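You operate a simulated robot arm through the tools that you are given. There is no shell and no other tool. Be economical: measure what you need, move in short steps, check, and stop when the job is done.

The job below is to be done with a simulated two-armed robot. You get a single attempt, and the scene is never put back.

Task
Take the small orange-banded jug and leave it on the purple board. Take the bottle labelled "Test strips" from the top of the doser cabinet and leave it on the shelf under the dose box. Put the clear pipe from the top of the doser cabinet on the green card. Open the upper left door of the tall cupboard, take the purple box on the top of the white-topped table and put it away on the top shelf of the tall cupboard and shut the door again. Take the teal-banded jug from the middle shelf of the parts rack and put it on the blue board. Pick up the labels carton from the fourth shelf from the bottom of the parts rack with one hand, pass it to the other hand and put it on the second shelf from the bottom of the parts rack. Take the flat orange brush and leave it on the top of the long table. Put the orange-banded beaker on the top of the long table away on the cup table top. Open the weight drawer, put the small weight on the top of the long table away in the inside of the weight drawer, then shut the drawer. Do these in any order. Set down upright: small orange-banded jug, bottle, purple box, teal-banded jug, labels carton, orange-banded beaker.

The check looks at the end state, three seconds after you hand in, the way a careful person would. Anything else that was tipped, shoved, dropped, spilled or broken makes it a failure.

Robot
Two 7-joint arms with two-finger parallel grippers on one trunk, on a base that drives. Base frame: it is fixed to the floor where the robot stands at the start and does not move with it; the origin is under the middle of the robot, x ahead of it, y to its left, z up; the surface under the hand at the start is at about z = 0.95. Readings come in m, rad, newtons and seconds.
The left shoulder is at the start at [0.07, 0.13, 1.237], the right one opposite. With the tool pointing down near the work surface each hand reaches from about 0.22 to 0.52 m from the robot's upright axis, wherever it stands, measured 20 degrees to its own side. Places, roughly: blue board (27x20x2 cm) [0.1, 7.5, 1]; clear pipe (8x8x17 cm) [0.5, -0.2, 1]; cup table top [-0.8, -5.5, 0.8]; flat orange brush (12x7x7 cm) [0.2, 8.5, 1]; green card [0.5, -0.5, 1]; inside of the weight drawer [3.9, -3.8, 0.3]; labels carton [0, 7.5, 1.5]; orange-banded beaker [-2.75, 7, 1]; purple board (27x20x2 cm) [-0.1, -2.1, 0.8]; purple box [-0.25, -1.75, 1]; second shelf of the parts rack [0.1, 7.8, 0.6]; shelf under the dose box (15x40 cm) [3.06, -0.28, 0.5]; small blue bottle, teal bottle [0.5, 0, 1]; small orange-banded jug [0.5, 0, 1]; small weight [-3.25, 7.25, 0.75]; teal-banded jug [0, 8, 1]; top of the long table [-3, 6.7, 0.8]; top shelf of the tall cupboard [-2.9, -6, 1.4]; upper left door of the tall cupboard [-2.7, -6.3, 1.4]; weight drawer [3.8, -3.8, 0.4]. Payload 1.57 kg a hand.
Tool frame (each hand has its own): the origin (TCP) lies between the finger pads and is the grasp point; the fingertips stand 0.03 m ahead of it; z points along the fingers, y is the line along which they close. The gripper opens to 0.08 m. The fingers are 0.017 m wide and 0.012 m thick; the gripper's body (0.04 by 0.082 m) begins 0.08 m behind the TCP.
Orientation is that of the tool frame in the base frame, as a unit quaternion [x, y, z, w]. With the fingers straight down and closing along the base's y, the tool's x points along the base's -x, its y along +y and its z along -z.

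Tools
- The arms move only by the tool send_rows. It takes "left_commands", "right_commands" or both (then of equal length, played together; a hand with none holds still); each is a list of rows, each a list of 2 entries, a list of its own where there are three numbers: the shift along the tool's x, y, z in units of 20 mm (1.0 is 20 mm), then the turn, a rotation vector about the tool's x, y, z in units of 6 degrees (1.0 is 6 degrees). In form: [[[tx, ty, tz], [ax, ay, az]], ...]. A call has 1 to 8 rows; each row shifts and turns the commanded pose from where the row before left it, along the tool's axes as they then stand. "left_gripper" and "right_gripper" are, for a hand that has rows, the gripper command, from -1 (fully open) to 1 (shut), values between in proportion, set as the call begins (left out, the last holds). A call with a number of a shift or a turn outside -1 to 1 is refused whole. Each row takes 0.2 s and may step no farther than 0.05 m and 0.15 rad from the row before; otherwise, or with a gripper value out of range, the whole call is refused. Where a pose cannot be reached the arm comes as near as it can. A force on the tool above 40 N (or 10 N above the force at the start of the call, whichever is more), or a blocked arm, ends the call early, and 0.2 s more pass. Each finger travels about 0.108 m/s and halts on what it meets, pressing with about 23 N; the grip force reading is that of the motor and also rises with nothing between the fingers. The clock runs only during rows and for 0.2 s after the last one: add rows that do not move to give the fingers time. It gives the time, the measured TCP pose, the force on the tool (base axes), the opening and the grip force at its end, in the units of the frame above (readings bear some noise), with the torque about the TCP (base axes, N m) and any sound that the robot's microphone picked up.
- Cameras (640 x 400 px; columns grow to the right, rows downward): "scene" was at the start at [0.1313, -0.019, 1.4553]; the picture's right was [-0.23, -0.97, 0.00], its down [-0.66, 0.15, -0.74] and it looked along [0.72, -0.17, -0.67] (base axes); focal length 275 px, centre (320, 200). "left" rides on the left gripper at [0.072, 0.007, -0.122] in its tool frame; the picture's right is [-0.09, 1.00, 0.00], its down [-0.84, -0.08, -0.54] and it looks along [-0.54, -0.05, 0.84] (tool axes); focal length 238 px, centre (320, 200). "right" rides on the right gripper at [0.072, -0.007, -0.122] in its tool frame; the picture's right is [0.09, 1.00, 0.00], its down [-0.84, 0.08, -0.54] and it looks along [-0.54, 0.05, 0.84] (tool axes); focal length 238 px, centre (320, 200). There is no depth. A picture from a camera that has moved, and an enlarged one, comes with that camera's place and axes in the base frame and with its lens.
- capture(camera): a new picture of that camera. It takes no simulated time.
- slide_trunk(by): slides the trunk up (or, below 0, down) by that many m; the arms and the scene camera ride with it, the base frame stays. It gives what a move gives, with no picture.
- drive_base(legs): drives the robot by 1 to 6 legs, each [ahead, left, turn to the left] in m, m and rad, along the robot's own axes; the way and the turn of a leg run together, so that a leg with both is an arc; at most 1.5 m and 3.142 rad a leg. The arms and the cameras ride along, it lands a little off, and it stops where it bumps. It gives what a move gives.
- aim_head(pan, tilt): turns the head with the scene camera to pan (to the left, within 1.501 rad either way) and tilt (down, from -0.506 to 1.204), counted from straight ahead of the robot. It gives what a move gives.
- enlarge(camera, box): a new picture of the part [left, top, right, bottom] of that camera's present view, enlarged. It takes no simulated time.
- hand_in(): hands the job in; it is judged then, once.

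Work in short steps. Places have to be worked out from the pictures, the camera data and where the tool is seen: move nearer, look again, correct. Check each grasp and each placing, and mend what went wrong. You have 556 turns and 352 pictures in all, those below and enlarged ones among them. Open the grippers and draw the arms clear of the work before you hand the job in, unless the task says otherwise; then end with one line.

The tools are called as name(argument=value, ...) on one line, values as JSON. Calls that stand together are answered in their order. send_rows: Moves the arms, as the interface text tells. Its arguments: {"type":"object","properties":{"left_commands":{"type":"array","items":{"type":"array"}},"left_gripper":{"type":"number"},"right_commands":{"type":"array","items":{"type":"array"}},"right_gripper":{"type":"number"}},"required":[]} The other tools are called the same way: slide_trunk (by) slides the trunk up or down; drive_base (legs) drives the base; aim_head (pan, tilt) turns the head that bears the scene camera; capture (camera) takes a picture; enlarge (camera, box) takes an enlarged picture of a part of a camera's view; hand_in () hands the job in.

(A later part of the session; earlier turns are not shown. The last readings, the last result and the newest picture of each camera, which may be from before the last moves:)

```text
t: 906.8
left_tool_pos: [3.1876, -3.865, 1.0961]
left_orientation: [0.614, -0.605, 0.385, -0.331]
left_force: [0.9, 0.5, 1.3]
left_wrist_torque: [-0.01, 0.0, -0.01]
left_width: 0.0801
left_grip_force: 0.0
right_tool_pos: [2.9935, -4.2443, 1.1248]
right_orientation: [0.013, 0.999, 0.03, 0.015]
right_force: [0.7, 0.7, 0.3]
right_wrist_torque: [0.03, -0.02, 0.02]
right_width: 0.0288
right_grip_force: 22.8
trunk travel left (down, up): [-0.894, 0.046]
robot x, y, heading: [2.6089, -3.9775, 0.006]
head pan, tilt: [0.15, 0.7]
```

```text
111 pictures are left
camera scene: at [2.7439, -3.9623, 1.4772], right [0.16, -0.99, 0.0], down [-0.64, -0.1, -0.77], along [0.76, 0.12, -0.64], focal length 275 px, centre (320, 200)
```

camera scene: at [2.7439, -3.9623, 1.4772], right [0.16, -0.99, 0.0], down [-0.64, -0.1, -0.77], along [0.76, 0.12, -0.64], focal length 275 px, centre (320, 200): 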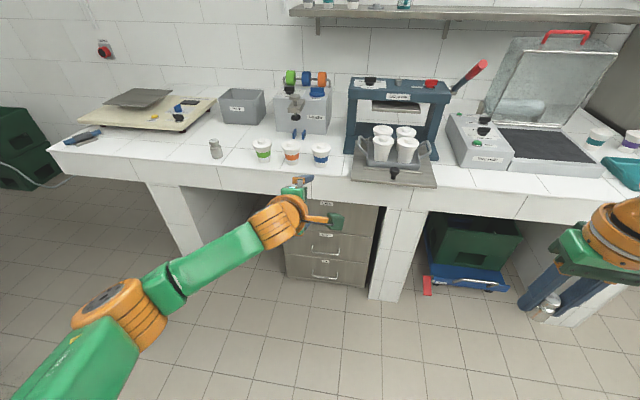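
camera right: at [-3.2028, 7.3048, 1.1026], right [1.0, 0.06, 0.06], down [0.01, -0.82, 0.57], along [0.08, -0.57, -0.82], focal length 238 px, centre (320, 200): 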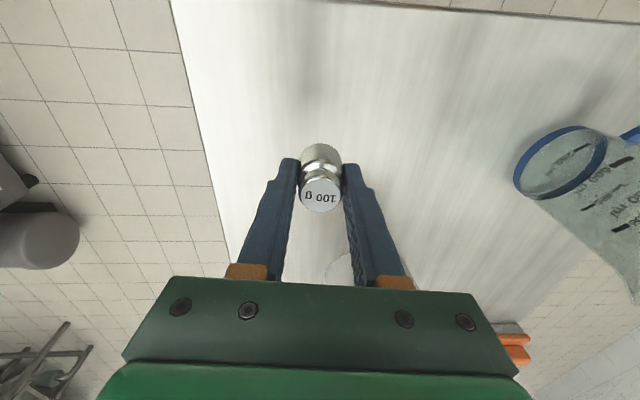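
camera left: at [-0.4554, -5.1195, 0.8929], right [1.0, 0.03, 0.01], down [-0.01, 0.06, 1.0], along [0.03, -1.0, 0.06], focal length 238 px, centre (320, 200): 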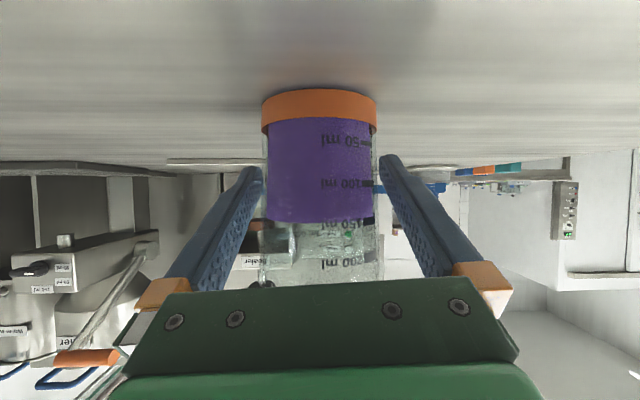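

Rolled correctly. I lower the trunk 0.7 m in two steps, clear of the counter, and look.

slide_trunk(by=-0.4)

slide_trunk(by=-0.28)

aim_head(pan=0.1, tilt=0.45)

capture(camera="scene")

capture(camera="left")

```text
t: 910.6
left_tool_pos: [3.1879, -3.8629, 0.6951]
left_orientation: [0.614, -0.605, 0.385, -0.331]
left_force: [-0.5, 0.5, -0.4]
left_wrist_torque: [0.02, 0.01, 0.05]
left_width: 0.0801
left_grip_force: 0.1
right_tool_pos: [2.9945, -4.2449, 0.725]
right_orientation: [0.013, 0.999, 0.029, 0.016]
right_force: [-0.8, 0.3, 0.2]
right_wrist_torque: [0.01, -0.01, 0.01]
right_width: 0.0287
right_grip_force: 23.0
trunk travel left (down, up): [-0.494, 0.446]
robot x, y, heading: [2.611, -3.9756, 0.007]
head pan, tilt: [0.15, 0.7]
```

```text
t: 913.5
left_tool_pos: [3.1861, -3.8657, 0.4166]
left_orientation: [0.614, -0.605, 0.385, -0.331]
left_force: [-0.1, -0.2, -0.3]
left_wrist_torque: [-0.04, 0.0, -0.01]
left_width: 0.0802
left_grip_force: 0.0
right_tool_pos: [2.9951, -4.2455, 0.445]
right_orientation: [0.014, 0.999, 0.029, 0.017]
right_force: [0.7, 0.2, -1.4]
right_wrist_torque: [-0.03, -0.01, 0.03]
right_width: 0.0284
right_grip_force: 22.7
trunk travel left (down, up): [-0.214, 0.726]
robot x, y, heading: [2.6069, -3.9765, 0.004]
head pan, tilt: [0.15, 0.7]
```

```text
t: 914.2
left_tool_pos: [3.1859, -3.8646, 0.4163]
left_orientation: [0.614, -0.605, 0.385, -0.33]
left_force: [-1.5, 0.1, 0.3]
left_wrist_torque: [-0.01, 0.02, -0.01]
left_width: 0.0798
left_grip_force: 0.2
right_tool_pos: [2.9938, -4.2437, 0.4441]
right_orientation: [0.013, 0.999, 0.03, 0.015]
right_force: [-0.3, 0.8, -0.5]
right_wrist_torque: [0.02, 0.0, 0.01]
right_width: 0.0282
right_grip_force: 23.1
trunk travel left (down, up): [-0.214, 0.726]
robot x, y, heading: [2.6079, -3.973, 0.005]
head pan, tilt: [0.099, 0.45]
```

```text
110 pictures are left
camera scene: at [2.751, -3.9658, 0.8193], right [0.11, -0.99, 0.0], down [-0.43, -0.05, -0.9], along [0.89, 0.1, -0.44], focal length 275 px, centre (320, 200)
```

scene: 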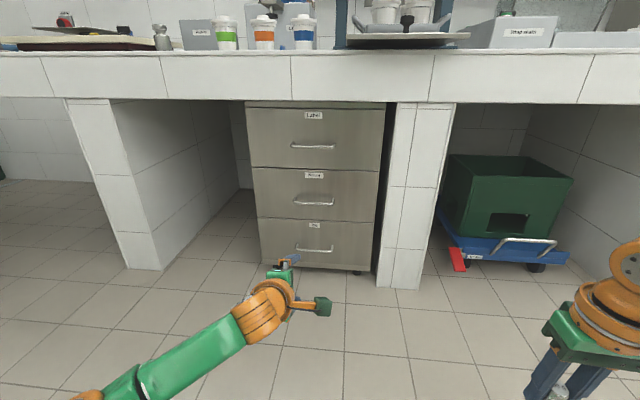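

```text
109 pictures are left
camera left: at [3.0755, -3.9284, 0.4743], right [-0.48, 0.04, -0.87], down [-0.41, 0.87, 0.27], along [0.77, 0.49, -0.4], focal length 238 px, centre (320, 200)
```

left: 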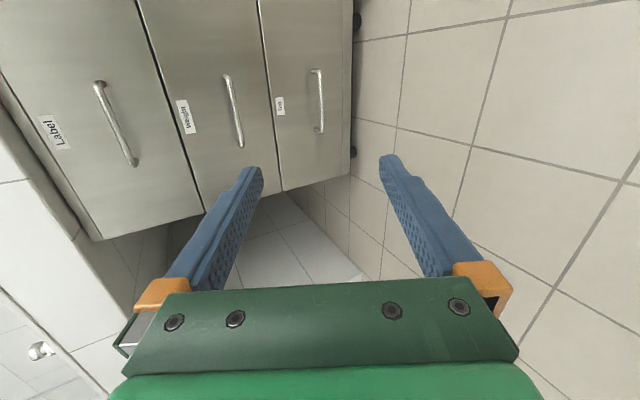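

Handle centre at (3.633,-3.846,0.382). I drive ahead 33 cm and check.

drive_base(legs=[[0.33, 0.018, -0.004]])

capture(camera="left")

capture(camera="scene")

```text
t: 916.4
left_tool_pos: [3.5186, -3.8525, 0.4158]
left_orientation: [0.61, -0.609, 0.387, -0.328]
left_force: [0.5, 0.3, 1.0]
left_wrist_torque: [-0.02, 0.0, -0.04]
left_width: 0.0799
left_grip_force: 0.0
right_tool_pos: [3.3208, -4.2301, 0.4446]
right_orientation: [0.019, 0.999, 0.029, 0.015]
right_force: [-0.5, 0.3, -1.5]
right_wrist_torque: [-0.01, 0.0, 0.0]
right_width: 0.0285
right_grip_force: 22.9
trunk travel left (down, up): [-0.214, 0.726]
robot x, y, heading: [2.9408, -3.9595, -0.001]
head pan, tilt: [0.099, 0.45]
```

```text
108 pictures are left
camera left: at [3.406, -3.9156, 0.4742], right [-0.48, 0.05, -0.87], down [-0.4, 0.88, 0.27], along [0.78, 0.48, -0.4], focal length 238 px, centre (320, 200)
```

left: 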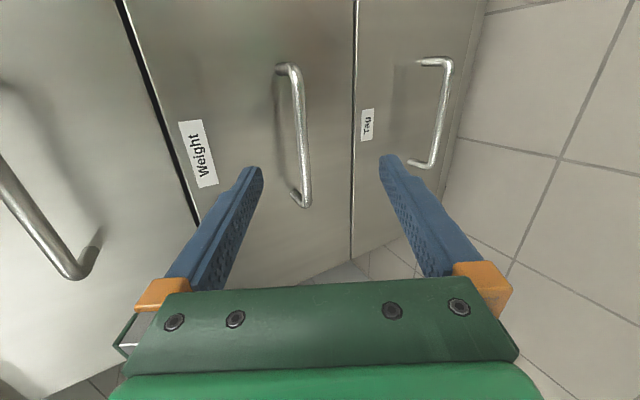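

```text
107 pictures are left
camera scene: at [3.0811, -3.9492, 0.8193], right [0.09, -1.0, 0.0], down [-0.43, -0.04, -0.9], along [0.9, 0.08, -0.44], focal length 275 px, centre (320, 200)
```

scene: 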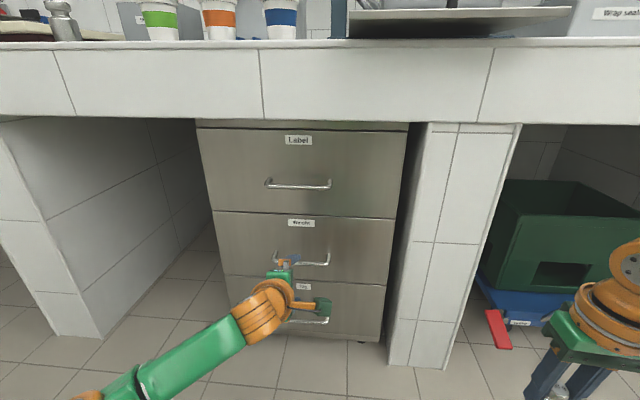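

I move along the fingers ~11 cm so the bar lies between them.

send_rows(left_commands=[[[0, -0.19, 0.9], [0, 0, 0]], [[0, -0.19, 0.9], [0, 0, 0]], [[0, -0.19, 0.9], [0, 0, 0]], [[0, -0.19, 0.9], [0, 0, 0]], [[0, -0.19, 0.9], [0, 0, 0]], [[0, -0.19, 0.9], [0, 0, 0]]])

capture(camera="left")

```text
t: 917.8
left_tool_pos: [3.6009, -3.8565, 0.3854]
left_orientation: [0.61, -0.608, 0.388, -0.328]
left_force: [0.0, 0.2, -0.5]
left_wrist_torque: [-0.01, -0.01, -0.03]
left_width: 0.08
left_grip_force: 0.1
left hand out of reach, approached as far as the arm can: row 5, 6
right_tool_pos: [3.3196, -4.2305, 0.4457]
right_orientation: [0.02, 0.999, 0.029, 0.015]
right_force: [0.2, -0.6, -0.9]
right_wrist_torque: [0.0, -0.03, -0.01]
right_width: 0.0286
right_grip_force: 22.7
trunk travel left (down, up): [-0.214, 0.726]
robot x, y, heading: [2.9388, -3.9543, -0.007]
head pan, tilt: [0.099, 0.45]
```

```text
106 pictures are left
camera left: at [3.4876, -3.9177, 0.443], right [-0.48, 0.05, -0.87], down [-0.4, 0.88, 0.27], along [0.78, 0.48, -0.4], focal length 238 px, centre (320, 200)
```

left: 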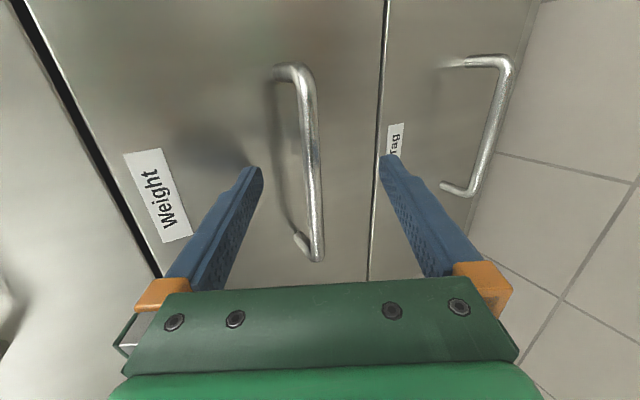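

The bar is between the fingers; 2.5 cm more forward by the base, then close.

drive_base(legs=[[0.025, 0, 0]])

capture(camera="left")

```text
t: 918.6
left_tool_pos: [3.6141, -3.855, 0.3888]
left_orientation: [0.609, -0.608, 0.389, -0.329]
left_force: [-22.8, 0.4, 4.3]
left_wrist_torque: [0.07, -0.87, 0.14]
left_width: 0.0739
left_grip_force: 0.1
right_tool_pos: [3.3353, -4.2291, 0.4463]
right_orientation: [0.018, 0.999, 0.029, 0.017]
right_force: [-0.1, 0.3, -0.9]
right_wrist_torque: [0.04, 0.05, -0.03]
right_width: 0.0284
right_grip_force: 22.4
trunk travel left (down, up): [-0.214, 0.726]
robot x, y, heading: [2.955, -3.9548, 0.003]
head pan, tilt: [0.099, 0.45]
stopped in leg 1: the force on the tool passed its limit at 95 N (the readings are from after the stop); the commanded pose is now the measured one
```

```text
105 pictures are left
camera left: at [3.501, -3.9174, 0.4461], right [-0.48, 0.05, -0.88], down [-0.4, 0.88, 0.27], along [0.78, 0.48, -0.4], focal length 238 px, centre (320, 200)
```

left: 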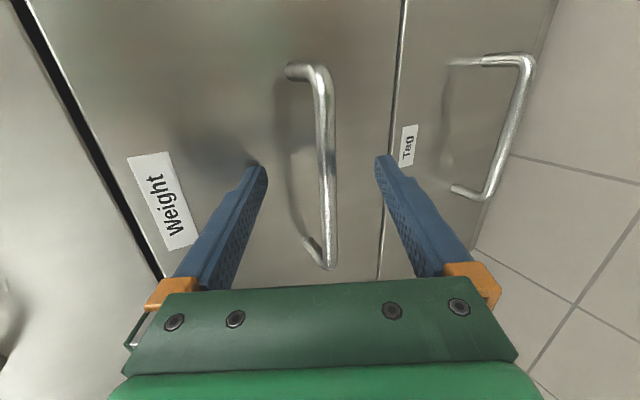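

The upper fingertip touches the drawer front. I back off 4 mm and close on the bar.

send_rows(left_commands=[[[0, 0, -0.25], [0, 0, 0]], [[0, 0, 0], [0, 0, 0]]])

send_rows(left_commands=[[[0, 0, 0], [0, 0, 0]], [[0, 0, 0], [0, 0, 0]], [[0, 0, 0], [0, 0, 0]], [[0, 0, 0], [0, 0, 0]]], left_gripper=1)

capture(camera="left")

```text
t: 919.2
left_tool_pos: [3.611, -3.8535, 0.3874]
left_orientation: [0.61, -0.609, 0.387, -0.329]
left_force: [-1.1, -0.3, 0.2]
left_wrist_torque: [-0.02, 0.0, 0.02]
left_width: 0.0802
left_grip_force: 0.3
right_tool_pos: [3.3371, -4.2299, 0.444]
right_orientation: [0.019, 0.999, 0.03, 0.016]
right_force: [-0.6, 0.3, -0.9]
right_wrist_torque: [0.04, -0.01, -0.02]
right_width: 0.0285
right_grip_force: 23.2
trunk travel left (down, up): [-0.214, 0.726]
robot x, y, heading: [2.9561, -3.9571, 0.002]
head pan, tilt: [0.099, 0.45]
```

```text
t: 920.2
left_tool_pos: [3.6102, -3.8559, 0.3857]
left_orientation: [0.611, -0.609, 0.385, -0.327]
left_force: [-22.7, -3.1, -13.6]
left_wrist_torque: [0.54, 0.33, -0.2]
left_width: 0.0124
left_grip_force: 29.0
right_tool_pos: [3.3361, -4.2285, 0.444]
right_orientation: [0.018, 0.999, 0.03, 0.014]
right_force: [-0.3, 0.4, -1.4]
right_wrist_torque: [0.0, 0.04, 0.0]
right_width: 0.0288
right_grip_force: 23.1
trunk travel left (down, up): [-0.214, 0.726]
robot x, y, heading: [2.9521, -3.9554, -0.005]
head pan, tilt: [0.099, 0.45]
```

```text
104 pictures are left
camera left: at [3.4983, -3.917, 0.4436], right [-0.49, 0.05, -0.87], down [-0.4, 0.88, 0.27], along [0.78, 0.48, -0.41], focal length 238 px, centre (320, 200)
```

left: 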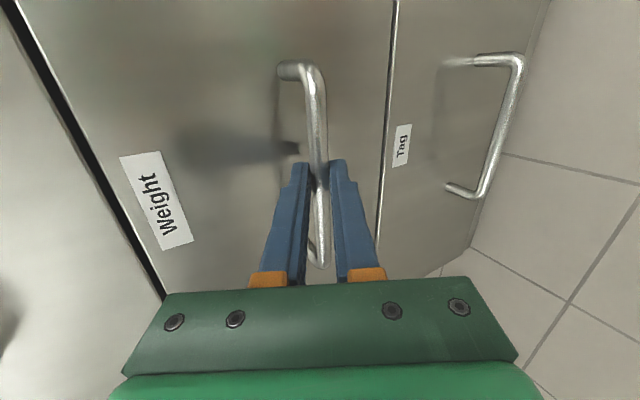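

Gripped (12 mm bar). I pull the drawer open by driving back 0.28 m in two legs.

drive_base(legs=[[-0.1, 0, 0]])

drive_base(legs=[[-0.18, 0, 0]])

capture(camera="scene")

```text
t: 921.4
left_tool_pos: [3.5131, -3.8558, 0.3851]
left_orientation: [0.611, -0.609, 0.386, -0.328]
left_force: [-2.1, 3.4, -10.5]
left_wrist_torque: [0.57, 0.16, -0.06]
left_width: 0.012
left_grip_force: 29.7
right_tool_pos: [3.2387, -4.2311, 0.443]
right_orientation: [0.019, 0.999, 0.029, 0.014]
right_force: [-0.1, 0.8, -1.2]
right_wrist_torque: [0.02, -0.01, 0.01]
right_width: 0.0287
right_grip_force: 22.7
trunk travel left (down, up): [-0.214, 0.726]
robot x, y, heading: [2.8568, -3.9564, -0.003]
head pan, tilt: [0.099, 0.45]
```

```text
t: 922.9
left_tool_pos: [3.3352, -3.8538, 0.3857]
left_orientation: [0.611, -0.608, 0.387, -0.327]
left_force: [-2.0, -11.0, -10.8]
left_wrist_torque: [0.35, 0.19, -0.43]
left_width: 0.0121
left_grip_force: 29.3
right_tool_pos: [3.0606, -4.2291, 0.4435]
right_orientation: [0.019, 0.999, 0.029, 0.013]
right_force: [0.1, -0.5, -1.8]
right_wrist_torque: [-0.02, 0.04, -0.01]
right_width: 0.0287
right_grip_force: 23.0
trunk travel left (down, up): [-0.214, 0.726]
robot x, y, heading: [2.6791, -3.9534, -0.001]
head pan, tilt: [0.099, 0.45]
```

```text
103 pictures are left
camera scene: at [2.822, -3.9487, 0.8189], right [0.1, -1.0, 0.0], down [-0.44, -0.04, -0.9], along [0.89, 0.09, -0.44], focal length 275 px, centre (320, 200)
```

scene: 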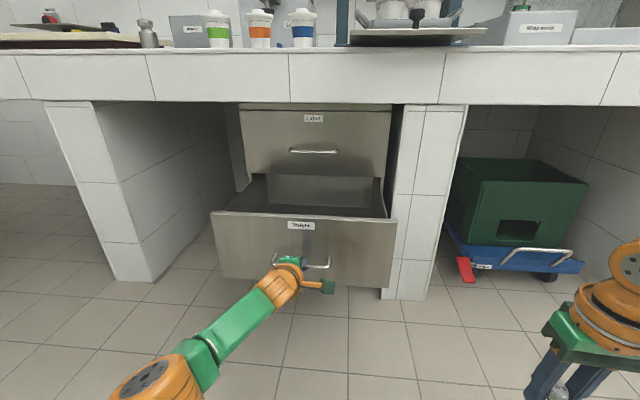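

The drawer is open ~28 cm. I release the handle and draw the left hand back.

send_rows(left_commands=[[[0, 0, 0], [0, 0, 0]], [[0, 0, 0], [0, 0, 0]], [[0, 0, 0], [0, 0, 0]], [[0, 0, -0.4], [0, 0, 0]], [[0, 0, -0.9], [0, 0, 0]], [[0, 0, -0.9], [0, 0, 0]], [[0, 0, -0.9], [0, 0, 0]], [[0, 0, -0.9], [0, 0, 0]]], left_gripper=-1)

capture(camera="scene")

```text
t: 924.7
left_tool_pos: [3.2629, -3.8492, 0.4276]
left_orientation: [0.61, -0.609, 0.387, -0.328]
left_force: [-0.7, -0.4, 0.1]
left_wrist_torque: [-0.01, 0.01, -0.02]
left_width: 0.0799
left_grip_force: 0.0
right_tool_pos: [3.0597, -4.2295, 0.4444]
right_orientation: [0.019, 0.999, 0.03, 0.014]
right_force: [-0.1, 1.0, -1.7]
right_wrist_torque: [0.01, -0.02, 0.02]
right_width: 0.0289
right_grip_force: 23.0
trunk travel left (down, up): [-0.214, 0.726]
robot x, y, heading: [2.6779, -3.9546, -0.005]
head pan, tilt: [0.099, 0.45]
```

```text
102 pictures are left
camera scene: at [2.8197, -3.948, 0.8194], right [0.1, -1.0, 0.0], down [-0.43, -0.04, -0.9], along [0.9, 0.09, -0.44], focal length 275 px, centre (320, 200)
```

scene: 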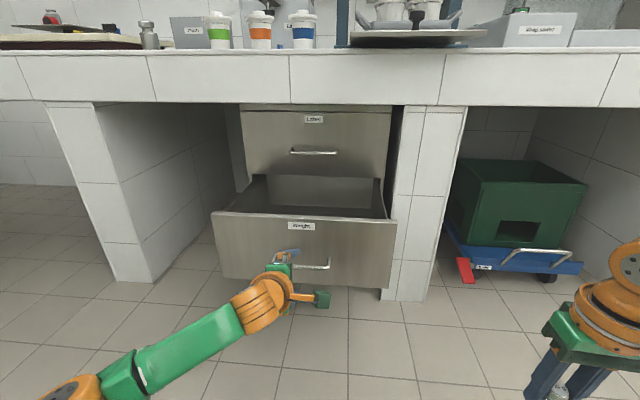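

Drawer stays open. I pull the left hand further back and raise the trunk 22 cm.

send_rows(left_commands=[[[-0.5, 0, -0.9], [0, 0, 0]], [[-0.5, 0, -0.9], [0, 0, 0]], [[-0.5, 0, -0.9], [0, 0, 0]], [[-0.5, 0, -0.9], [0, 0, 0]], [[-0.5, 0, -0.9], [0, 0, 0]], [[-0.5, 0, -0.9], [0, 0, 0]], [[-0.5, 0, -0.9], [0, 0, 0]], [[-0.5, 0, -0.9], [0, 0, 0]]])

slide_trunk(by=0.2)

drive_base(legs=[[0.0, 0.23, 0], [0.2, 0, 0]])

aim_head(pan=-0.1, tilt=0.7)

capture(camera="scene")

```text
t: 926.5
left_tool_pos: [3.1417, -3.7589, 0.4898]
left_orientation: [0.61, -0.608, 0.388, -0.328]
left_force: [1.1, 0.3, -0.5]
left_wrist_torque: [-0.02, 0.03, 0.01]
left_width: 0.08
left_grip_force: 0.0
right_tool_pos: [3.0596, -4.2308, 0.4455]
right_orientation: [0.018, 0.999, 0.03, 0.014]
right_force: [-0.1, 0.6, -0.3]
right_wrist_torque: [-0.04, -0.01, 0.01]
right_width: 0.0288
right_grip_force: 23.4
trunk travel left (down, up): [-0.214, 0.726]
robot x, y, heading: [2.6781, -3.9589, -0.004]
head pan, tilt: [0.099, 0.45]
```

```text
t: 928.7
left_tool_pos: [3.1411, -3.7585, 0.6893]
left_orientation: [0.61, -0.608, 0.387, -0.329]
left_force: [0.2, 0.4, -1.2]
left_wrist_torque: [-0.03, 0.01, 0.03]
left_width: 0.0799
left_grip_force: 0.0
right_tool_pos: [3.0602, -4.2291, 0.6437]
right_orientation: [0.019, 0.999, 0.029, 0.016]
right_force: [-0.4, 0.8, -1.4]
right_wrist_torque: [-0.03, -0.05, -0.01]
right_width: 0.0289
right_grip_force: 22.4
trunk travel left (down, up): [-0.414, 0.526]
robot x, y, heading: [2.6774, -3.9553, -0.001]
head pan, tilt: [0.099, 0.45]
```

```text
t: 931.6
left_tool_pos: [3.342, -3.5312, 0.6895]
left_orientation: [-0.609, 0.61, -0.388, 0.327]
left_force: [1.1, -0.3, -0.2]
left_wrist_torque: [0.02, 0.0, 0.02]
left_width: 0.08
left_grip_force: 0.1
right_tool_pos: [3.2598, -4.0026, 0.6447]
right_orientation: [0.02, 0.999, 0.029, 0.015]
right_force: [0.5, 0.6, -1.0]
right_wrist_torque: [0.0, -0.01, -0.02]
right_width: 0.0287
right_grip_force: 23.3
trunk travel left (down, up): [-0.414, 0.526]
robot x, y, heading: [2.8736, -3.7286, -0.006]
head pan, tilt: [0.099, 0.45]
```

```text
t: 932.4
left_tool_pos: [3.3423, -3.5315, 0.6904]
left_orientation: [-0.609, 0.61, -0.388, 0.327]
left_force: [-1.0, 0.0, -0.2]
left_wrist_torque: [0.02, 0.0, 0.0]
left_width: 0.0799
left_grip_force: 0.0
right_tool_pos: [3.259, -4.0025, 0.6444]
right_orientation: [0.019, 0.999, 0.03, 0.016]
right_force: [-0.1, 0.4, -1.3]
right_wrist_torque: [0.01, 0.01, 0.0]
right_width: 0.0287
right_grip_force: 22.7
trunk travel left (down, up): [-0.414, 0.526]
robot x, y, heading: [2.879, -3.7266, -0.014]
head pan, tilt: [-0.099, 0.7]
```

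```text
101 pictures are left
camera scene: at [3.0132, -3.737, 0.9972], right [-0.11, -0.99, 0.0], down [-0.64, 0.07, -0.77], along [0.76, -0.08, -0.64], focal length 275 px, centre (320, 200)
```

scene: 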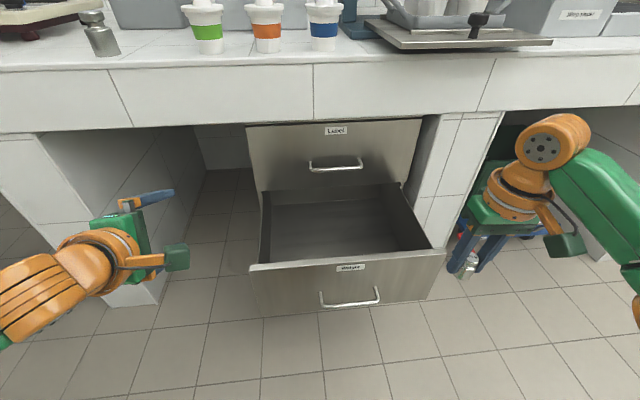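

The drawer spans y -3.64…-4.05, interior x 3.40–3.68. I move ahead 6 cm and left 6 cm, then reach with the right arm over the drawer.

drive_base(legs=[[0.06, 0.06, 0.01]])

send_rows(right_commands=[[[-0.9, 0.4, 0], [0, 0, 0]], [[-0.9, 0.4, 0], [0, 0, 0]], [[-0.9, 0.4, 0], [0, 0, 0]], [[-0.9, 0.4, 0], [0, 0, 0]], [[-0.9, 0.4, 0], [0, 0, 0]], [[-0.9, 0.4, 0], [0, 0, 0]], [[-0.9, 0.4, 0], [0, 0, 0]]])

capture(camera="scene")

capture(camera="right")

```text
t: 933.4
left_tool_pos: [3.3991, -3.4685, 0.6906]
left_orientation: [0.611, -0.608, 0.387, -0.328]
left_force: [-0.3, 0.5, -0.6]
left_wrist_torque: [-0.04, 0.0, -0.02]
left_width: 0.0802
left_grip_force: 0.3
right_tool_pos: [3.3194, -3.9378, 0.6446]
right_orientation: [0.017, 0.999, 0.028, 0.014]
right_force: [-0.6, -0.8, -1.0]
right_wrist_torque: [-0.02, 0.03, -0.01]
right_width: 0.0291
right_grip_force: 22.5
trunk travel left (down, up): [-0.414, 0.526]
robot x, y, heading: [2.9364, -3.6689, 0.002]
head pan, tilt: [-0.099, 0.7]
```

```text
t: 935.0
left_tool_pos: [3.3994, -3.4686, 0.6896]
left_orientation: [0.612, -0.607, 0.387, -0.329]
left_force: [-0.2, 1.2, 0.3]
left_wrist_torque: [0.01, 0.04, 0.0]
left_width: 0.0797
left_grip_force: 0.1
right_tool_pos: [3.4251, -3.8908, 0.649]
right_orientation: [0.015, 0.999, 0.029, 0.015]
right_force: [-0.9, 0.0, -1.0]
right_wrist_torque: [0.01, 0.02, 0.01]
right_width: 0.0289
right_grip_force: 22.9
right hand out of reach, approached as far as the arm can: row 6, 7
trunk travel left (down, up): [-0.414, 0.526]
robot x, y, heading: [2.9389, -3.6649, 0.002]
head pan, tilt: [-0.099, 0.7]
```

```text
100 pictures are left
camera scene: at [3.0718, -3.6763, 0.9971], right [-0.1, -1.0, 0.0], down [-0.64, 0.06, -0.76], along [0.76, -0.08, -0.64], focal length 275 px, centre (320, 200)
```

scene: 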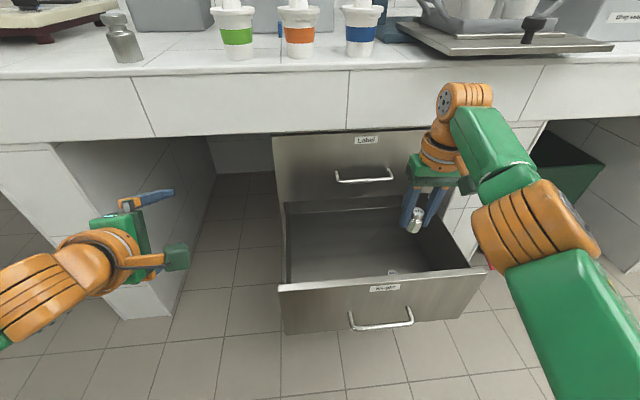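

```text
99 pictures are left
camera right: at [3.3498, -3.9033, 0.7664], right [-0.06, 1.0, 0.05], down [0.82, 0.02, 0.57], along [0.57, 0.08, -0.82], focal length 238 px, centre (320, 200)
```

right: 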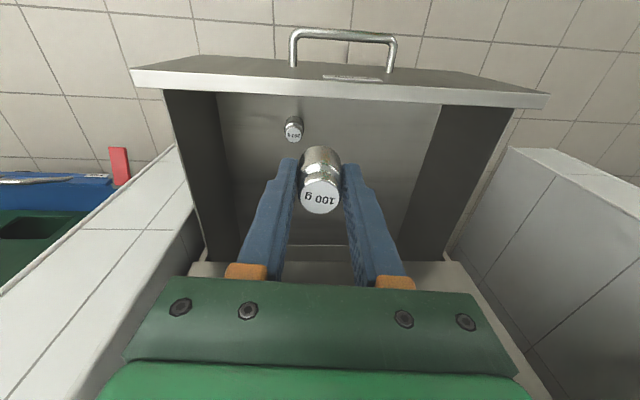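

Another weight stands inside at about (3.50,-3.92), and my hand's camera would foul the drawer front. I turn the right hand 90° so the camera sits sideways.

send_rows(right_commands=[[[0, 0, 0], [0, 0, 1]], [[0, 0, 0], [0, 0, 1]], [[0, 0, 0], [0, 0, 1]], [[0, 0, 0], [0, 0, 1]], [[0, 0, 0], [0, 0, 1]], [[0, 0, 0], [0, 0, 1]], [[0, 0, 0], [0, 0, 1]], [[0, 0, 0], [0, 0, 1]]])

send_rows(right_commands=[[[0, 0, 0], [0, 0, 1]], [[0, 0, 0], [0, 0, 1]], [[0, 0, 0], [0, 0, 1]], [[0, 0, 0], [0, 0, 1]], [[0, 0, 0], [0, 0, 1]], [[0, 0, 0], [0, 0, 1]], [[0, 0, 0], [0, 0, 1]]])

capture(camera="right")

```text
t: 936.8
left_tool_pos: [3.3995, -3.4681, 0.6897]
left_orientation: [0.611, -0.607, 0.386, -0.329]
left_force: [0.1, -0.7, -0.2]
left_wrist_torque: [-0.02, 0.01, 0.01]
left_width: 0.0802
left_grip_force: 0.1
right_tool_pos: [3.4233, -3.8929, 0.6483]
right_orientation: [0.423, 0.906, 0.033, 0.002]
right_force: [0.4, -0.9, -1.1]
right_wrist_torque: [-0.01, 0.01, 0.0]
right_width: 0.0288
right_grip_force: 22.9
trunk travel left (down, up): [-0.414, 0.526]
robot x, y, heading: [2.9361, -3.6684, 0.0]
head pan, tilt: [-0.099, 0.7]
```

```text
t: 938.4
left_tool_pos: [3.3993, -3.4687, 0.6902]
left_orientation: [0.611, -0.607, 0.386, -0.329]
left_force: [-0.2, 0.4, 0.3]
left_wrist_torque: [0.01, -0.01, 0.0]
left_width: 0.08
left_grip_force: 0.0
right_tool_pos: [3.4223, -3.8923, 0.6489]
right_orientation: [0.719, 0.695, 0.031, -0.01]
right_force: [-0.4, 0.9, -1.4]
right_wrist_torque: [-0.02, -0.02, 0.0]
right_width: 0.0288
right_grip_force: 23.1
trunk travel left (down, up): [-0.414, 0.526]
robot x, y, heading: [2.9396, -3.6669, -0.001]
head pan, tilt: [-0.099, 0.7]
```

```text
98 pictures are left
camera right: at [3.4157, -3.8279, 0.7729], right [1.0, 0.06, 0.03], down [0.03, -0.87, 0.49], along [0.06, -0.49, -0.87], focal length 238 px, centre (320, 200)
```

right: 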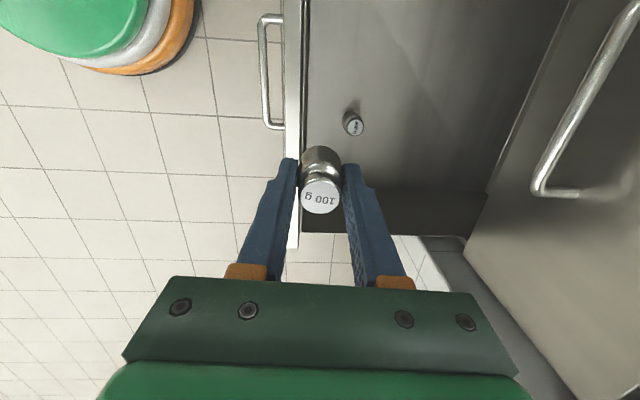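

Other weight at (3.495,-3.913); the drawer front's inner edge at x≈3.41. I move 5 cm ahead and 9 cm left, then lower the trunk 20 cm.

drive_base(legs=[[0.05, 0.09, 0]])

capture(camera="right")

```text
t: 939.6
left_tool_pos: [3.4484, -3.3764, 0.6911]
left_orientation: [0.612, -0.607, 0.387, -0.328]
left_force: [0.1, 0.2, 0.6]
left_wrist_torque: [-0.02, -0.02, -0.04]
left_width: 0.08
left_grip_force: 0.1
right_tool_pos: [3.4731, -3.8008, 0.6485]
right_orientation: [0.717, 0.696, 0.031, -0.01]
right_force: [-0.1, 0.4, -0.5]
right_wrist_torque: [-0.01, 0.02, 0.01]
right_width: 0.0289
right_grip_force: 23.0
trunk travel left (down, up): [-0.414, 0.526]
robot x, y, heading: [2.9892, -3.5767, 0.005]
head pan, tilt: [-0.099, 0.7]
```

```text
97 pictures are left
camera right: at [3.4657, -3.7358, 0.7728], right [1.0, 0.06, 0.03], down [0.04, -0.87, 0.49], along [0.06, -0.49, -0.87], focal length 238 px, centre (320, 200)
```

right: 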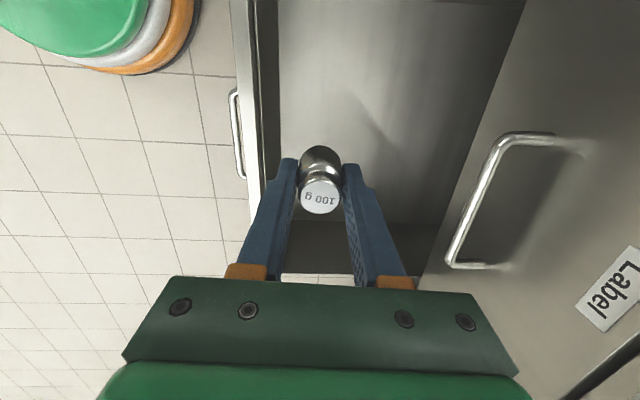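

Good position. I lower the trunk 20 cm.

slide_trunk(by=-0.2)

capture(camera="right")

capture(camera="scene")

```text
t: 941.8
left_tool_pos: [3.4486, -3.3759, 0.4897]
left_orientation: [0.612, -0.606, 0.386, -0.33]
left_force: [0.4, -0.4, 1.0]
left_wrist_torque: [0.01, -0.02, 0.02]
left_width: 0.0798
left_grip_force: 0.0
right_tool_pos: [3.4719, -3.8003, 0.4473]
right_orientation: [0.717, 0.696, 0.03, -0.011]
right_force: [0.4, -0.5, 0.0]
right_wrist_torque: [-0.04, -0.04, 0.0]
right_width: 0.0287
right_grip_force: 23.5
trunk travel left (down, up): [-0.214, 0.726]
robot x, y, heading: [2.9901, -3.577, 0.006]
head pan, tilt: [-0.099, 0.7]
```

```text
96 pictures are left
camera right: at [3.4654, -3.7361, 0.5729], right [1.0, 0.06, 0.03], down [0.04, -0.87, 0.49], along [0.06, -0.49, -0.87], focal length 238 px, centre (320, 200)
```

right: 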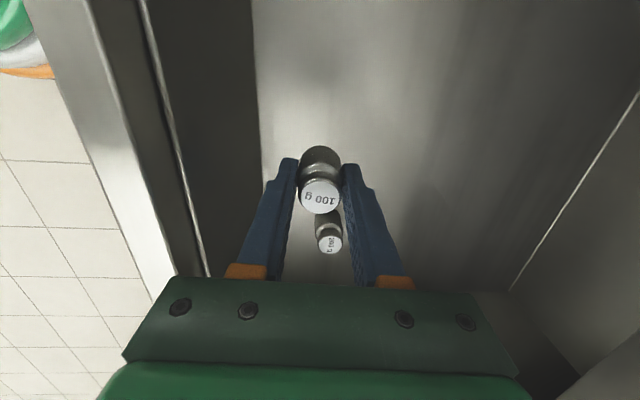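

```text
95 pictures are left
camera scene: at [3.1211, -3.5852, 0.7972], right [-0.1, -1.0, 0.0], down [-0.64, 0.06, -0.76], along [0.76, -0.07, -0.64], focal length 275 px, centre (320, 200)
```

scene: 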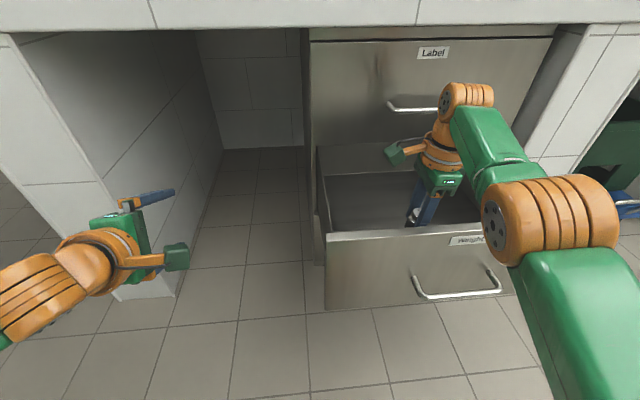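

The other weight is 10 cm to the side; clear. I lower in steps until the weight touches the drawer floor.

send_rows(right_commands=[[[0, 0, 0.7], [0, 0, 0]], [[0, 0, 0.7], [0, 0, 0]], [[0, 0, 0.5], [0, 0, 0]], [[0, 0, 0.3], [0, 0, 0]], [[0, 0, 0.3], [0, 0, 0]]])

capture(camera="right")

```text
t: 943.0
left_tool_pos: [3.4471, -3.3746, 0.4898]
left_orientation: [0.612, -0.607, 0.386, -0.329]
left_force: [-0.9, 0.1, 0.3]
left_wrist_torque: [-0.01, 0.05, -0.02]
left_width: 0.0801
left_grip_force: 0.0
right_tool_pos: [3.4789, -3.7984, 0.3985]
right_orientation: [0.717, 0.696, 0.03, -0.011]
right_force: [0.8, -0.5, -2.1]
right_wrist_torque: [-0.02, -0.03, 0.0]
right_width: 0.0288
right_grip_force: 23.6
right hand out of reach, approached as far as the arm can: row 2
trunk travel left (down, up): [-0.214, 0.726]
robot x, y, heading: [2.985, -3.5769, 0.004]
head pan, tilt: [-0.099, 0.7]
```

```text
94 pictures are left
camera right: at [3.4724, -3.7342, 0.523], right [1.0, 0.06, 0.03], down [0.04, -0.87, 0.49], along [0.06, -0.49, -0.87], focal length 238 px, centre (320, 200)
```

right: 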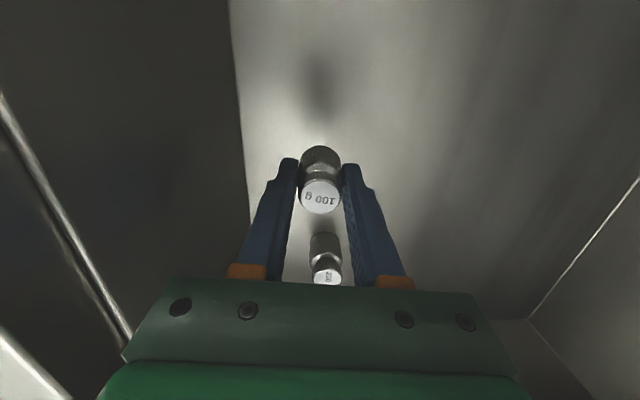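

Still a few centimetres (shadow). I continue lowering.

send_rows(right_commands=[[[0, 0, 0.5], [0, 0, 0]], [[0, 0, 0.4], [0, 0, 0]], [[0, 0, 0.3], [0, 0, 0]], [[0, 0, 0.3], [0, 0, 0]], [[0, 0, 0.2], [0, 0, 0]]])

capture(camera="right")

```text
t: 944.2
left_tool_pos: [3.4485, -3.3745, 0.4903]
left_orientation: [0.612, -0.606, 0.386, -0.33]
left_force: [1.0, -1.0, 1.3]
left_wrist_torque: [0.02, 0.02, 0.02]
left_width: 0.0802
left_grip_force: 0.1
right_tool_pos: [3.481, -3.7968, 0.3638]
right_orientation: [0.718, 0.695, 0.031, -0.011]
right_force: [0.3, 0.1, -0.8]
right_wrist_torque: [0.0, 0.0, -0.02]
right_width: 0.0287
right_grip_force: 23.1
trunk travel left (down, up): [-0.214, 0.726]
robot x, y, heading: [2.9872, -3.5803, 0.003]
head pan, tilt: [-0.099, 0.7]
```

```text
93 pictures are left
camera right: at [3.4741, -3.7322, 0.4894], right [1.0, 0.06, 0.03], down [0.04, -0.87, 0.49], along [0.06, -0.49, -0.87], focal length 238 px, centre (320, 200)
```

right: 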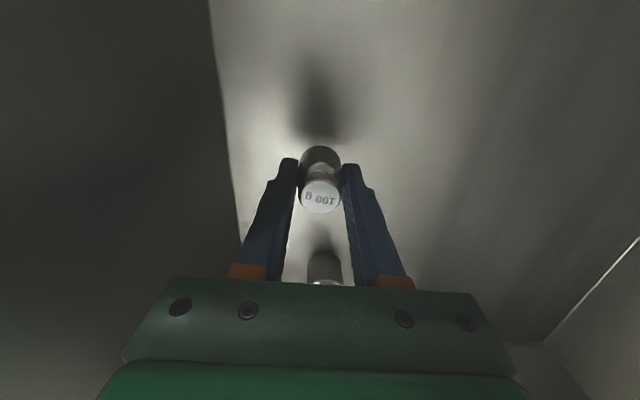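

About 1 cm more. Small steps.

send_rows(right_commands=[[[0, 0, 0.2], [0, 0, 0]], [[0, 0, 0.2], [0, 0, 0]], [[0, 0, 0.2], [0, 0, 0]], [[0, 0, 0.2], [0, 0, 0]], [[0, 0, 0.15], [0, 0, 0]], [[0, 0, 0.15], [0, 0, 0]]])

```text
t: 945.6
left_tool_pos: [3.448, -3.3753, 0.49]
left_orientation: [0.613, -0.606, 0.386, -0.329]
left_force: [0.0, -0.1, 0.3]
left_wrist_torque: [-0.04, -0.05, 0.01]
left_width: 0.0797
left_grip_force: 0.1
right_tool_pos: [3.4811, -3.7947, 0.3428]
right_orientation: [0.718, 0.696, 0.03, -0.011]
right_force: [-0.2, -0.9, 0.0]
right_wrist_torque: [0.01, -0.03, 0.01]
right_width: 0.0291
right_grip_force: 23.0
trunk travel left (down, up): [-0.214, 0.726]
robot x, y, heading: [2.9864, -3.5772, 0.004]
head pan, tilt: [-0.099, 0.7]
```

send_rows(right_commands=[[[0, 0, 0.15], [0, 0, 0]], [[0, 0, 0.15], [0, 0, 0]], [[0, 0, 0.15], [0, 0, 0]], [[0, 0, 0.15], [0, 0, 0]], [[0, 0, 0.15], [0, 0, 0]], [[0, 0, 0.15], [0, 0, 0]]])

capture(camera="right")

```text
t: 946.9
left_tool_pos: [3.4456, -3.3752, 0.4933]
left_orientation: [0.611, -0.605, 0.389, -0.33]
left_force: [-0.4, -0.1, 0.9]
left_wrist_torque: [0.01, 0.02, -0.04]
left_width: 0.0802
left_grip_force: 0.0
right_tool_pos: [3.4811, -3.7951, 0.3345]
right_orientation: [0.717, 0.696, 0.035, -0.003]
right_force: [3.0, 0.4, 29.4]
right_wrist_torque: [-0.16, 0.52, -0.05]
right_width: 0.0287
right_grip_force: 23.0
trunk travel left (down, up): [-0.214, 0.726]
robot x, y, heading: [2.9873, -3.578, 0.006]
head pan, tilt: [-0.099, 0.7]
stopped in row 6 (right hand): the force on the tool passed its limit at 43 N (the readings are from after the stop); the commanded pose is now the measured one
```

```text
92 pictures are left
camera right: at [3.4719, -3.7289, 0.459], right [1.0, 0.06, 0.05], down [0.03, -0.87, 0.5], along [0.07, -0.5, -0.87], focal length 238 px, centre (320, 200)
```

right: 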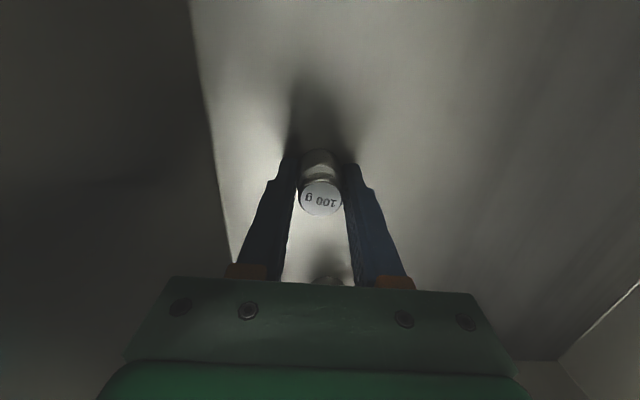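

Contact. I ease up 3 mm, open partway and lift the hand straight up.

send_rows(right_commands=[[[0, 0, -0.2], [0, 0, 0]], [[0, 0, 0], [0, 0, 0]]])

send_rows(right_commands=[[[0, 0, 0], [0, 0, 0]], [[0, 0, 0], [0, 0, 0]], [[0, 0, 0], [0, 0, 0]]], right_gripper=-0.4)

send_rows(right_commands=[[[0, 0, -0.7], [0, 0, 0]], [[0, 0, -0.9], [0, 0, 0]], [[0, 0, -0.9], [0, 0, 0]], [[0, 0, -0.9], [0, 0, 0]], [[0, 0, -0.9], [0, 0, 0]], [[0, 0, -0.9], [0, 0, 0]]])

capture(camera="right")

```text
t: 947.5
left_tool_pos: [3.4469, -3.3748, 0.4919]
left_orientation: [0.611, -0.606, 0.388, -0.329]
left_force: [-1.2, 0.4, -0.4]
left_wrist_torque: [0.01, 0.03, -0.01]
left_width: 0.08
left_grip_force: 0.1
right_tool_pos: [3.4803, -3.7938, 0.3348]
right_orientation: [0.718, 0.695, 0.033, -0.008]
right_force: [1.0, 4.3, 15.5]
right_wrist_torque: [0.04, 0.22, -0.05]
right_width: 0.029
right_grip_force: 22.6
trunk travel left (down, up): [-0.214, 0.726]
robot x, y, heading: [2.9877, -3.5779, -0.0]
head pan, tilt: [-0.099, 0.7]
```

```text
t: 948.3
left_tool_pos: [3.4471, -3.3771, 0.4914]
left_orientation: [0.611, -0.605, 0.388, -0.331]
left_force: [1.1, -0.2, 0.6]
left_wrist_torque: [0.0, 0.02, 0.01]
left_width: 0.08
left_grip_force: 0.1
right_tool_pos: [3.4809, -3.7944, 0.3352]
right_orientation: [0.717, 0.696, 0.033, -0.006]
right_force: [-0.3, 3.2, 16.4]
right_wrist_torque: [0.03, 0.61, -0.13]
right_width: 0.0566
right_grip_force: 0.4
trunk travel left (down, up): [-0.214, 0.726]
robot x, y, heading: [2.9836, -3.5768, -0.001]
head pan, tilt: [-0.099, 0.7]
```

```text
t: 949.7
left_tool_pos: [3.4488, -3.3772, 0.4902]
left_orientation: [0.612, -0.606, 0.386, -0.33]
left_force: [0.9, -0.1, 0.6]
left_wrist_torque: [0.01, 0.02, -0.01]
left_width: 0.08
left_grip_force: 0.0
right_tool_pos: [3.4769, -3.8014, 0.4366]
right_orientation: [0.717, 0.696, 0.033, -0.008]
right_force: [1.0, -0.3, -0.4]
right_wrist_torque: [0.01, 0.02, 0.03]
right_width: 0.0562
right_grip_force: 0.2
trunk travel left (down, up): [-0.214, 0.726]
robot x, y, heading: [2.9895, -3.5805, 0.001]
head pan, tilt: [-0.099, 0.7]
```

```text
91 pictures are left
camera right: at [3.469, -3.7365, 0.5612], right [1.0, 0.06, 0.04], down [0.03, -0.87, 0.49], along [0.06, -0.49, -0.87], focal length 238 px, centre (320, 200)
```

right: 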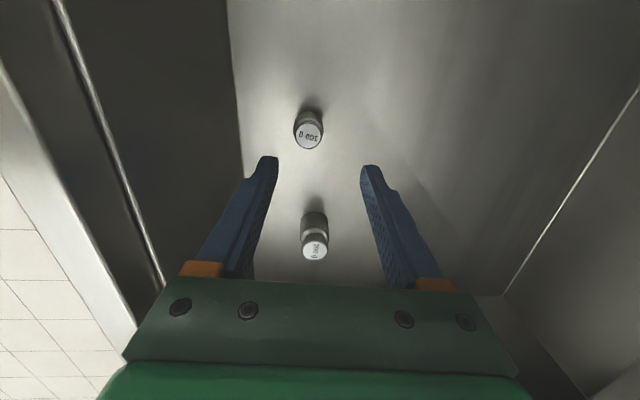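

Both weights stand in the drawer. I raise the trunk, back out, and prepare to shut the drawer with the left fingertips (left extended, right drawn in).

slide_trunk(by=0.25)

drive_base(legs=[[-0.5, 0, 0], [0, -0.42, 0]])

send_rows(left_commands=[[[0, -0.49, 0.87], [0, 0, 0]], [[0, -0.49, 0.87], [0, 0, 0]], [[0.3, -0.49, 0.87], [0, 0, 0]], [[0.3, -0.49, 0.87], [0, 0, 0]], [[0.3, -0.49, 0.87], [0, 0, 0]], [[0.3, -0.49, 0.87], [0, 0, 0]], [[0.3, -0.49, 0.87], [0, 0, 0]], [[0.3, -0.49, 0.87], [0, 0, 0]]], left_gripper=1, right_commands=[[[0, 0.7, 0], [0, 0, 0]], [[0, 0.7, 0], [0, 0, 0]], [[0, 0.7, 0], [0, 0, 0]], [[0, 0.7, 0], [0, 0, 0]], [[0, 0.7, 0], [0, 0, 0]], [[0, 0.7, 0], [0, 0, 0]], [[0, 0.7, 0], [0, 0, 0]], [[0, 0.7, 0], [0, 0, 0]]])

aim_head(pan=0.15, tilt=0.6)

capture(camera="scene")

```text
t: 952.3
left_tool_pos: [3.4476, -3.3768, 0.7404]
left_orientation: [0.612, -0.607, 0.386, -0.328]
left_force: [0.3, -0.6, -1.0]
left_wrist_torque: [0.02, 0.01, -0.01]
left_width: 0.08
left_grip_force: 0.1
right_tool_pos: [3.4777, -3.8021, 0.6863]
right_orientation: [0.718, 0.696, 0.033, -0.009]
right_force: [-1.1, -0.2, -1.1]
right_wrist_torque: [0.02, 0.01, -0.01]
right_width: 0.0561
right_grip_force: 0.1
trunk travel left (down, up): [-0.464, 0.476]
robot x, y, heading: [2.9874, -3.5785, 0.006]
head pan, tilt: [-0.099, 0.7]
```

```text
t: 957.4
left_tool_pos: [2.9334, -3.7944, 0.7394]
left_orientation: [0.611, -0.606, 0.388, -0.329]
left_force: [0.2, 0.1, -0.8]
left_wrist_torque: [-0.01, 0.02, 0.01]
left_width: 0.0795
left_grip_force: 0.1
right_tool_pos: [2.9611, -4.22, 0.6874]
right_orientation: [0.718, 0.696, 0.032, -0.009]
right_force: [0.6, -1.1, -0.1]
right_wrist_torque: [0.02, 0.03, 0.03]
right_width: 0.0559
right_grip_force: 0.0
trunk travel left (down, up): [-0.464, 0.476]
robot x, y, heading: [2.4689, -3.9941, -0.001]
head pan, tilt: [-0.099, 0.7]
```

```text
t: 959.2
left_tool_pos: [3.0919, -3.8358, 0.7418]
left_orientation: [0.611, -0.607, 0.387, -0.33]
left_force: [0.0, -0.8, 0.8]
left_wrist_torque: [0.01, -0.02, -0.04]
left_width: 0.0
left_grip_force: 21.4
right_tool_pos: [2.9602, -4.22, 0.6859]
right_orientation: [0.718, 0.695, 0.033, -0.008]
right_force: [0.6, 0.4, -1.4]
right_wrist_torque: [0.02, -0.01, 0.04]
right_width: 0.0561
right_grip_force: 0.0
right hand out of reach, approached as far as the arm can: row 1, 2, 3, 4, 5, 6, 7, 8
trunk travel left (down, up): [-0.464, 0.476]
robot x, y, heading: [2.4706, -3.9921, 0.001]
head pan, tilt: [-0.099, 0.7]
```

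```text
t: 960.0
left_tool_pos: [3.0901, -3.8363, 0.742]
left_orientation: [0.611, -0.607, 0.387, -0.33]
left_force: [0.1, 0.1, 0.4]
left_wrist_torque: [0.0, 0.02, 0.02]
left_width: 0.0
left_grip_force: 21.0
right_tool_pos: [2.9612, -4.2187, 0.6848]
right_orientation: [0.718, 0.696, 0.032, -0.008]
right_force: [0.7, -0.7, 0.7]
right_wrist_torque: [-0.01, -0.01, -0.01]
right_width: 0.0561
right_grip_force: 0.1
trunk travel left (down, up): [-0.464, 0.476]
robot x, y, heading: [2.469, -3.9943, 0.0]
head pan, tilt: [0.15, 0.6]
```

```text
90 pictures are left
camera scene: at [2.6082, -3.9806, 1.0558], right [0.15, -0.99, 0.0], down [-0.56, -0.08, -0.82], along [0.82, 0.12, -0.57], focal length 275 px, centre (320, 200)
```

scene: 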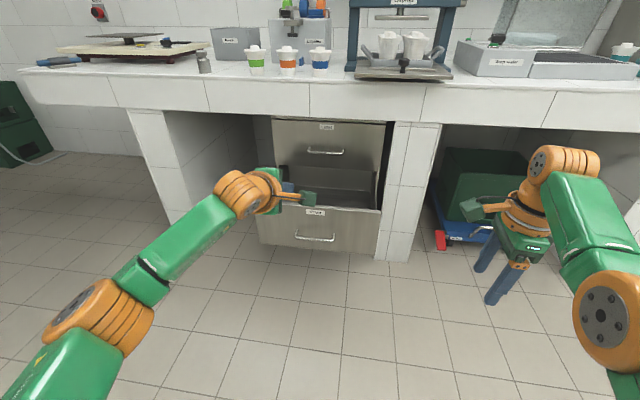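

I retract the right hand properly (its axes turned), and lower the trunk 25 cm.

send_rows(right_commands=[[[0, -1, 0], [0, 0, 0]], [[0, -1, 0], [0, 0, 0]], [[0, -1, 0], [0, 0, 0]], [[0, -1, 0], [0, 0, 0]], [[0, -1, 0], [0, 0, 0]], [[0, -1, 0], [0, 0, 0]]])

slide_trunk(by=-0.25)

drive_base(legs=[[0.2, 0, 0]])

capture(camera="scene")

```text
t: 961.4
left_tool_pos: [3.091, -3.8353, 0.7425]
left_orientation: [0.611, -0.606, 0.387, -0.33]
left_force: [0.8, 0.1, -0.2]
left_wrist_torque: [-0.03, 0.02, 0.04]
left_width: 0.0002
left_grip_force: 21.3
right_tool_pos: [2.9595, -4.2192, 0.6862]
right_orientation: [0.718, 0.695, 0.032, -0.009]
right_force: [0.3, -0.7, -0.4]
right_wrist_torque: [0.01, -0.03, 0.04]
right_width: 0.0558
right_grip_force: 0.0
right hand out of reach, approached as far as the arm can: row 1, 2, 3, 4, 5, 6
trunk travel left (down, up): [-0.464, 0.476]
robot x, y, heading: [2.4699, -3.9959, 0.003]
head pan, tilt: [0.15, 0.6]
```

```text
t: 964.0
left_tool_pos: [3.0911, -3.8348, 0.4931]
left_orientation: [0.611, -0.607, 0.387, -0.329]
left_force: [0.3, 0.2, 0.3]
left_wrist_torque: [-0.01, -0.01, 0.03]
left_width: 0.0
left_grip_force: 20.9
right_tool_pos: [2.9589, -4.2216, 0.4373]
right_orientation: [0.718, 0.695, 0.031, -0.009]
right_force: [-0.3, -0.4, -0.5]
right_wrist_torque: [-0.02, -0.02, 0.02]
right_width: 0.0559
right_grip_force: 0.0
trunk travel left (down, up): [-0.214, 0.726]
robot x, y, heading: [2.4723, -3.9949, 0.001]
head pan, tilt: [0.15, 0.6]
```

```text
t: 965.6
left_tool_pos: [3.2907, -3.8354, 0.4927]
left_orientation: [0.611, -0.607, 0.387, -0.328]
left_force: [1.1, 0.2, -0.5]
left_wrist_torque: [-0.01, -0.01, 0.03]
left_width: 0.0
left_grip_force: 21.3
right_tool_pos: [3.1584, -4.2201, 0.436]
right_orientation: [0.718, 0.695, 0.032, -0.009]
right_force: [-0.1, -1.3, -0.1]
right_wrist_torque: [0.01, 0.01, 0.01]
right_width: 0.056
right_grip_force: 0.0
trunk travel left (down, up): [-0.214, 0.726]
robot x, y, heading: [2.6679, -3.995, -0.003]
head pan, tilt: [0.15, 0.6]
```

```text
89 pictures are left
camera scene: at [2.8077, -3.9804, 0.8058], right [0.15, -0.99, 0.0], down [-0.56, -0.08, -0.82], along [0.82, 0.12, -0.57], focal length 275 px, centre (320, 200)
```

scene: 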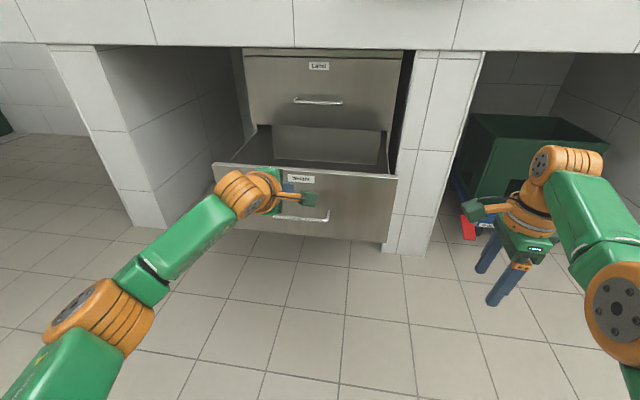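

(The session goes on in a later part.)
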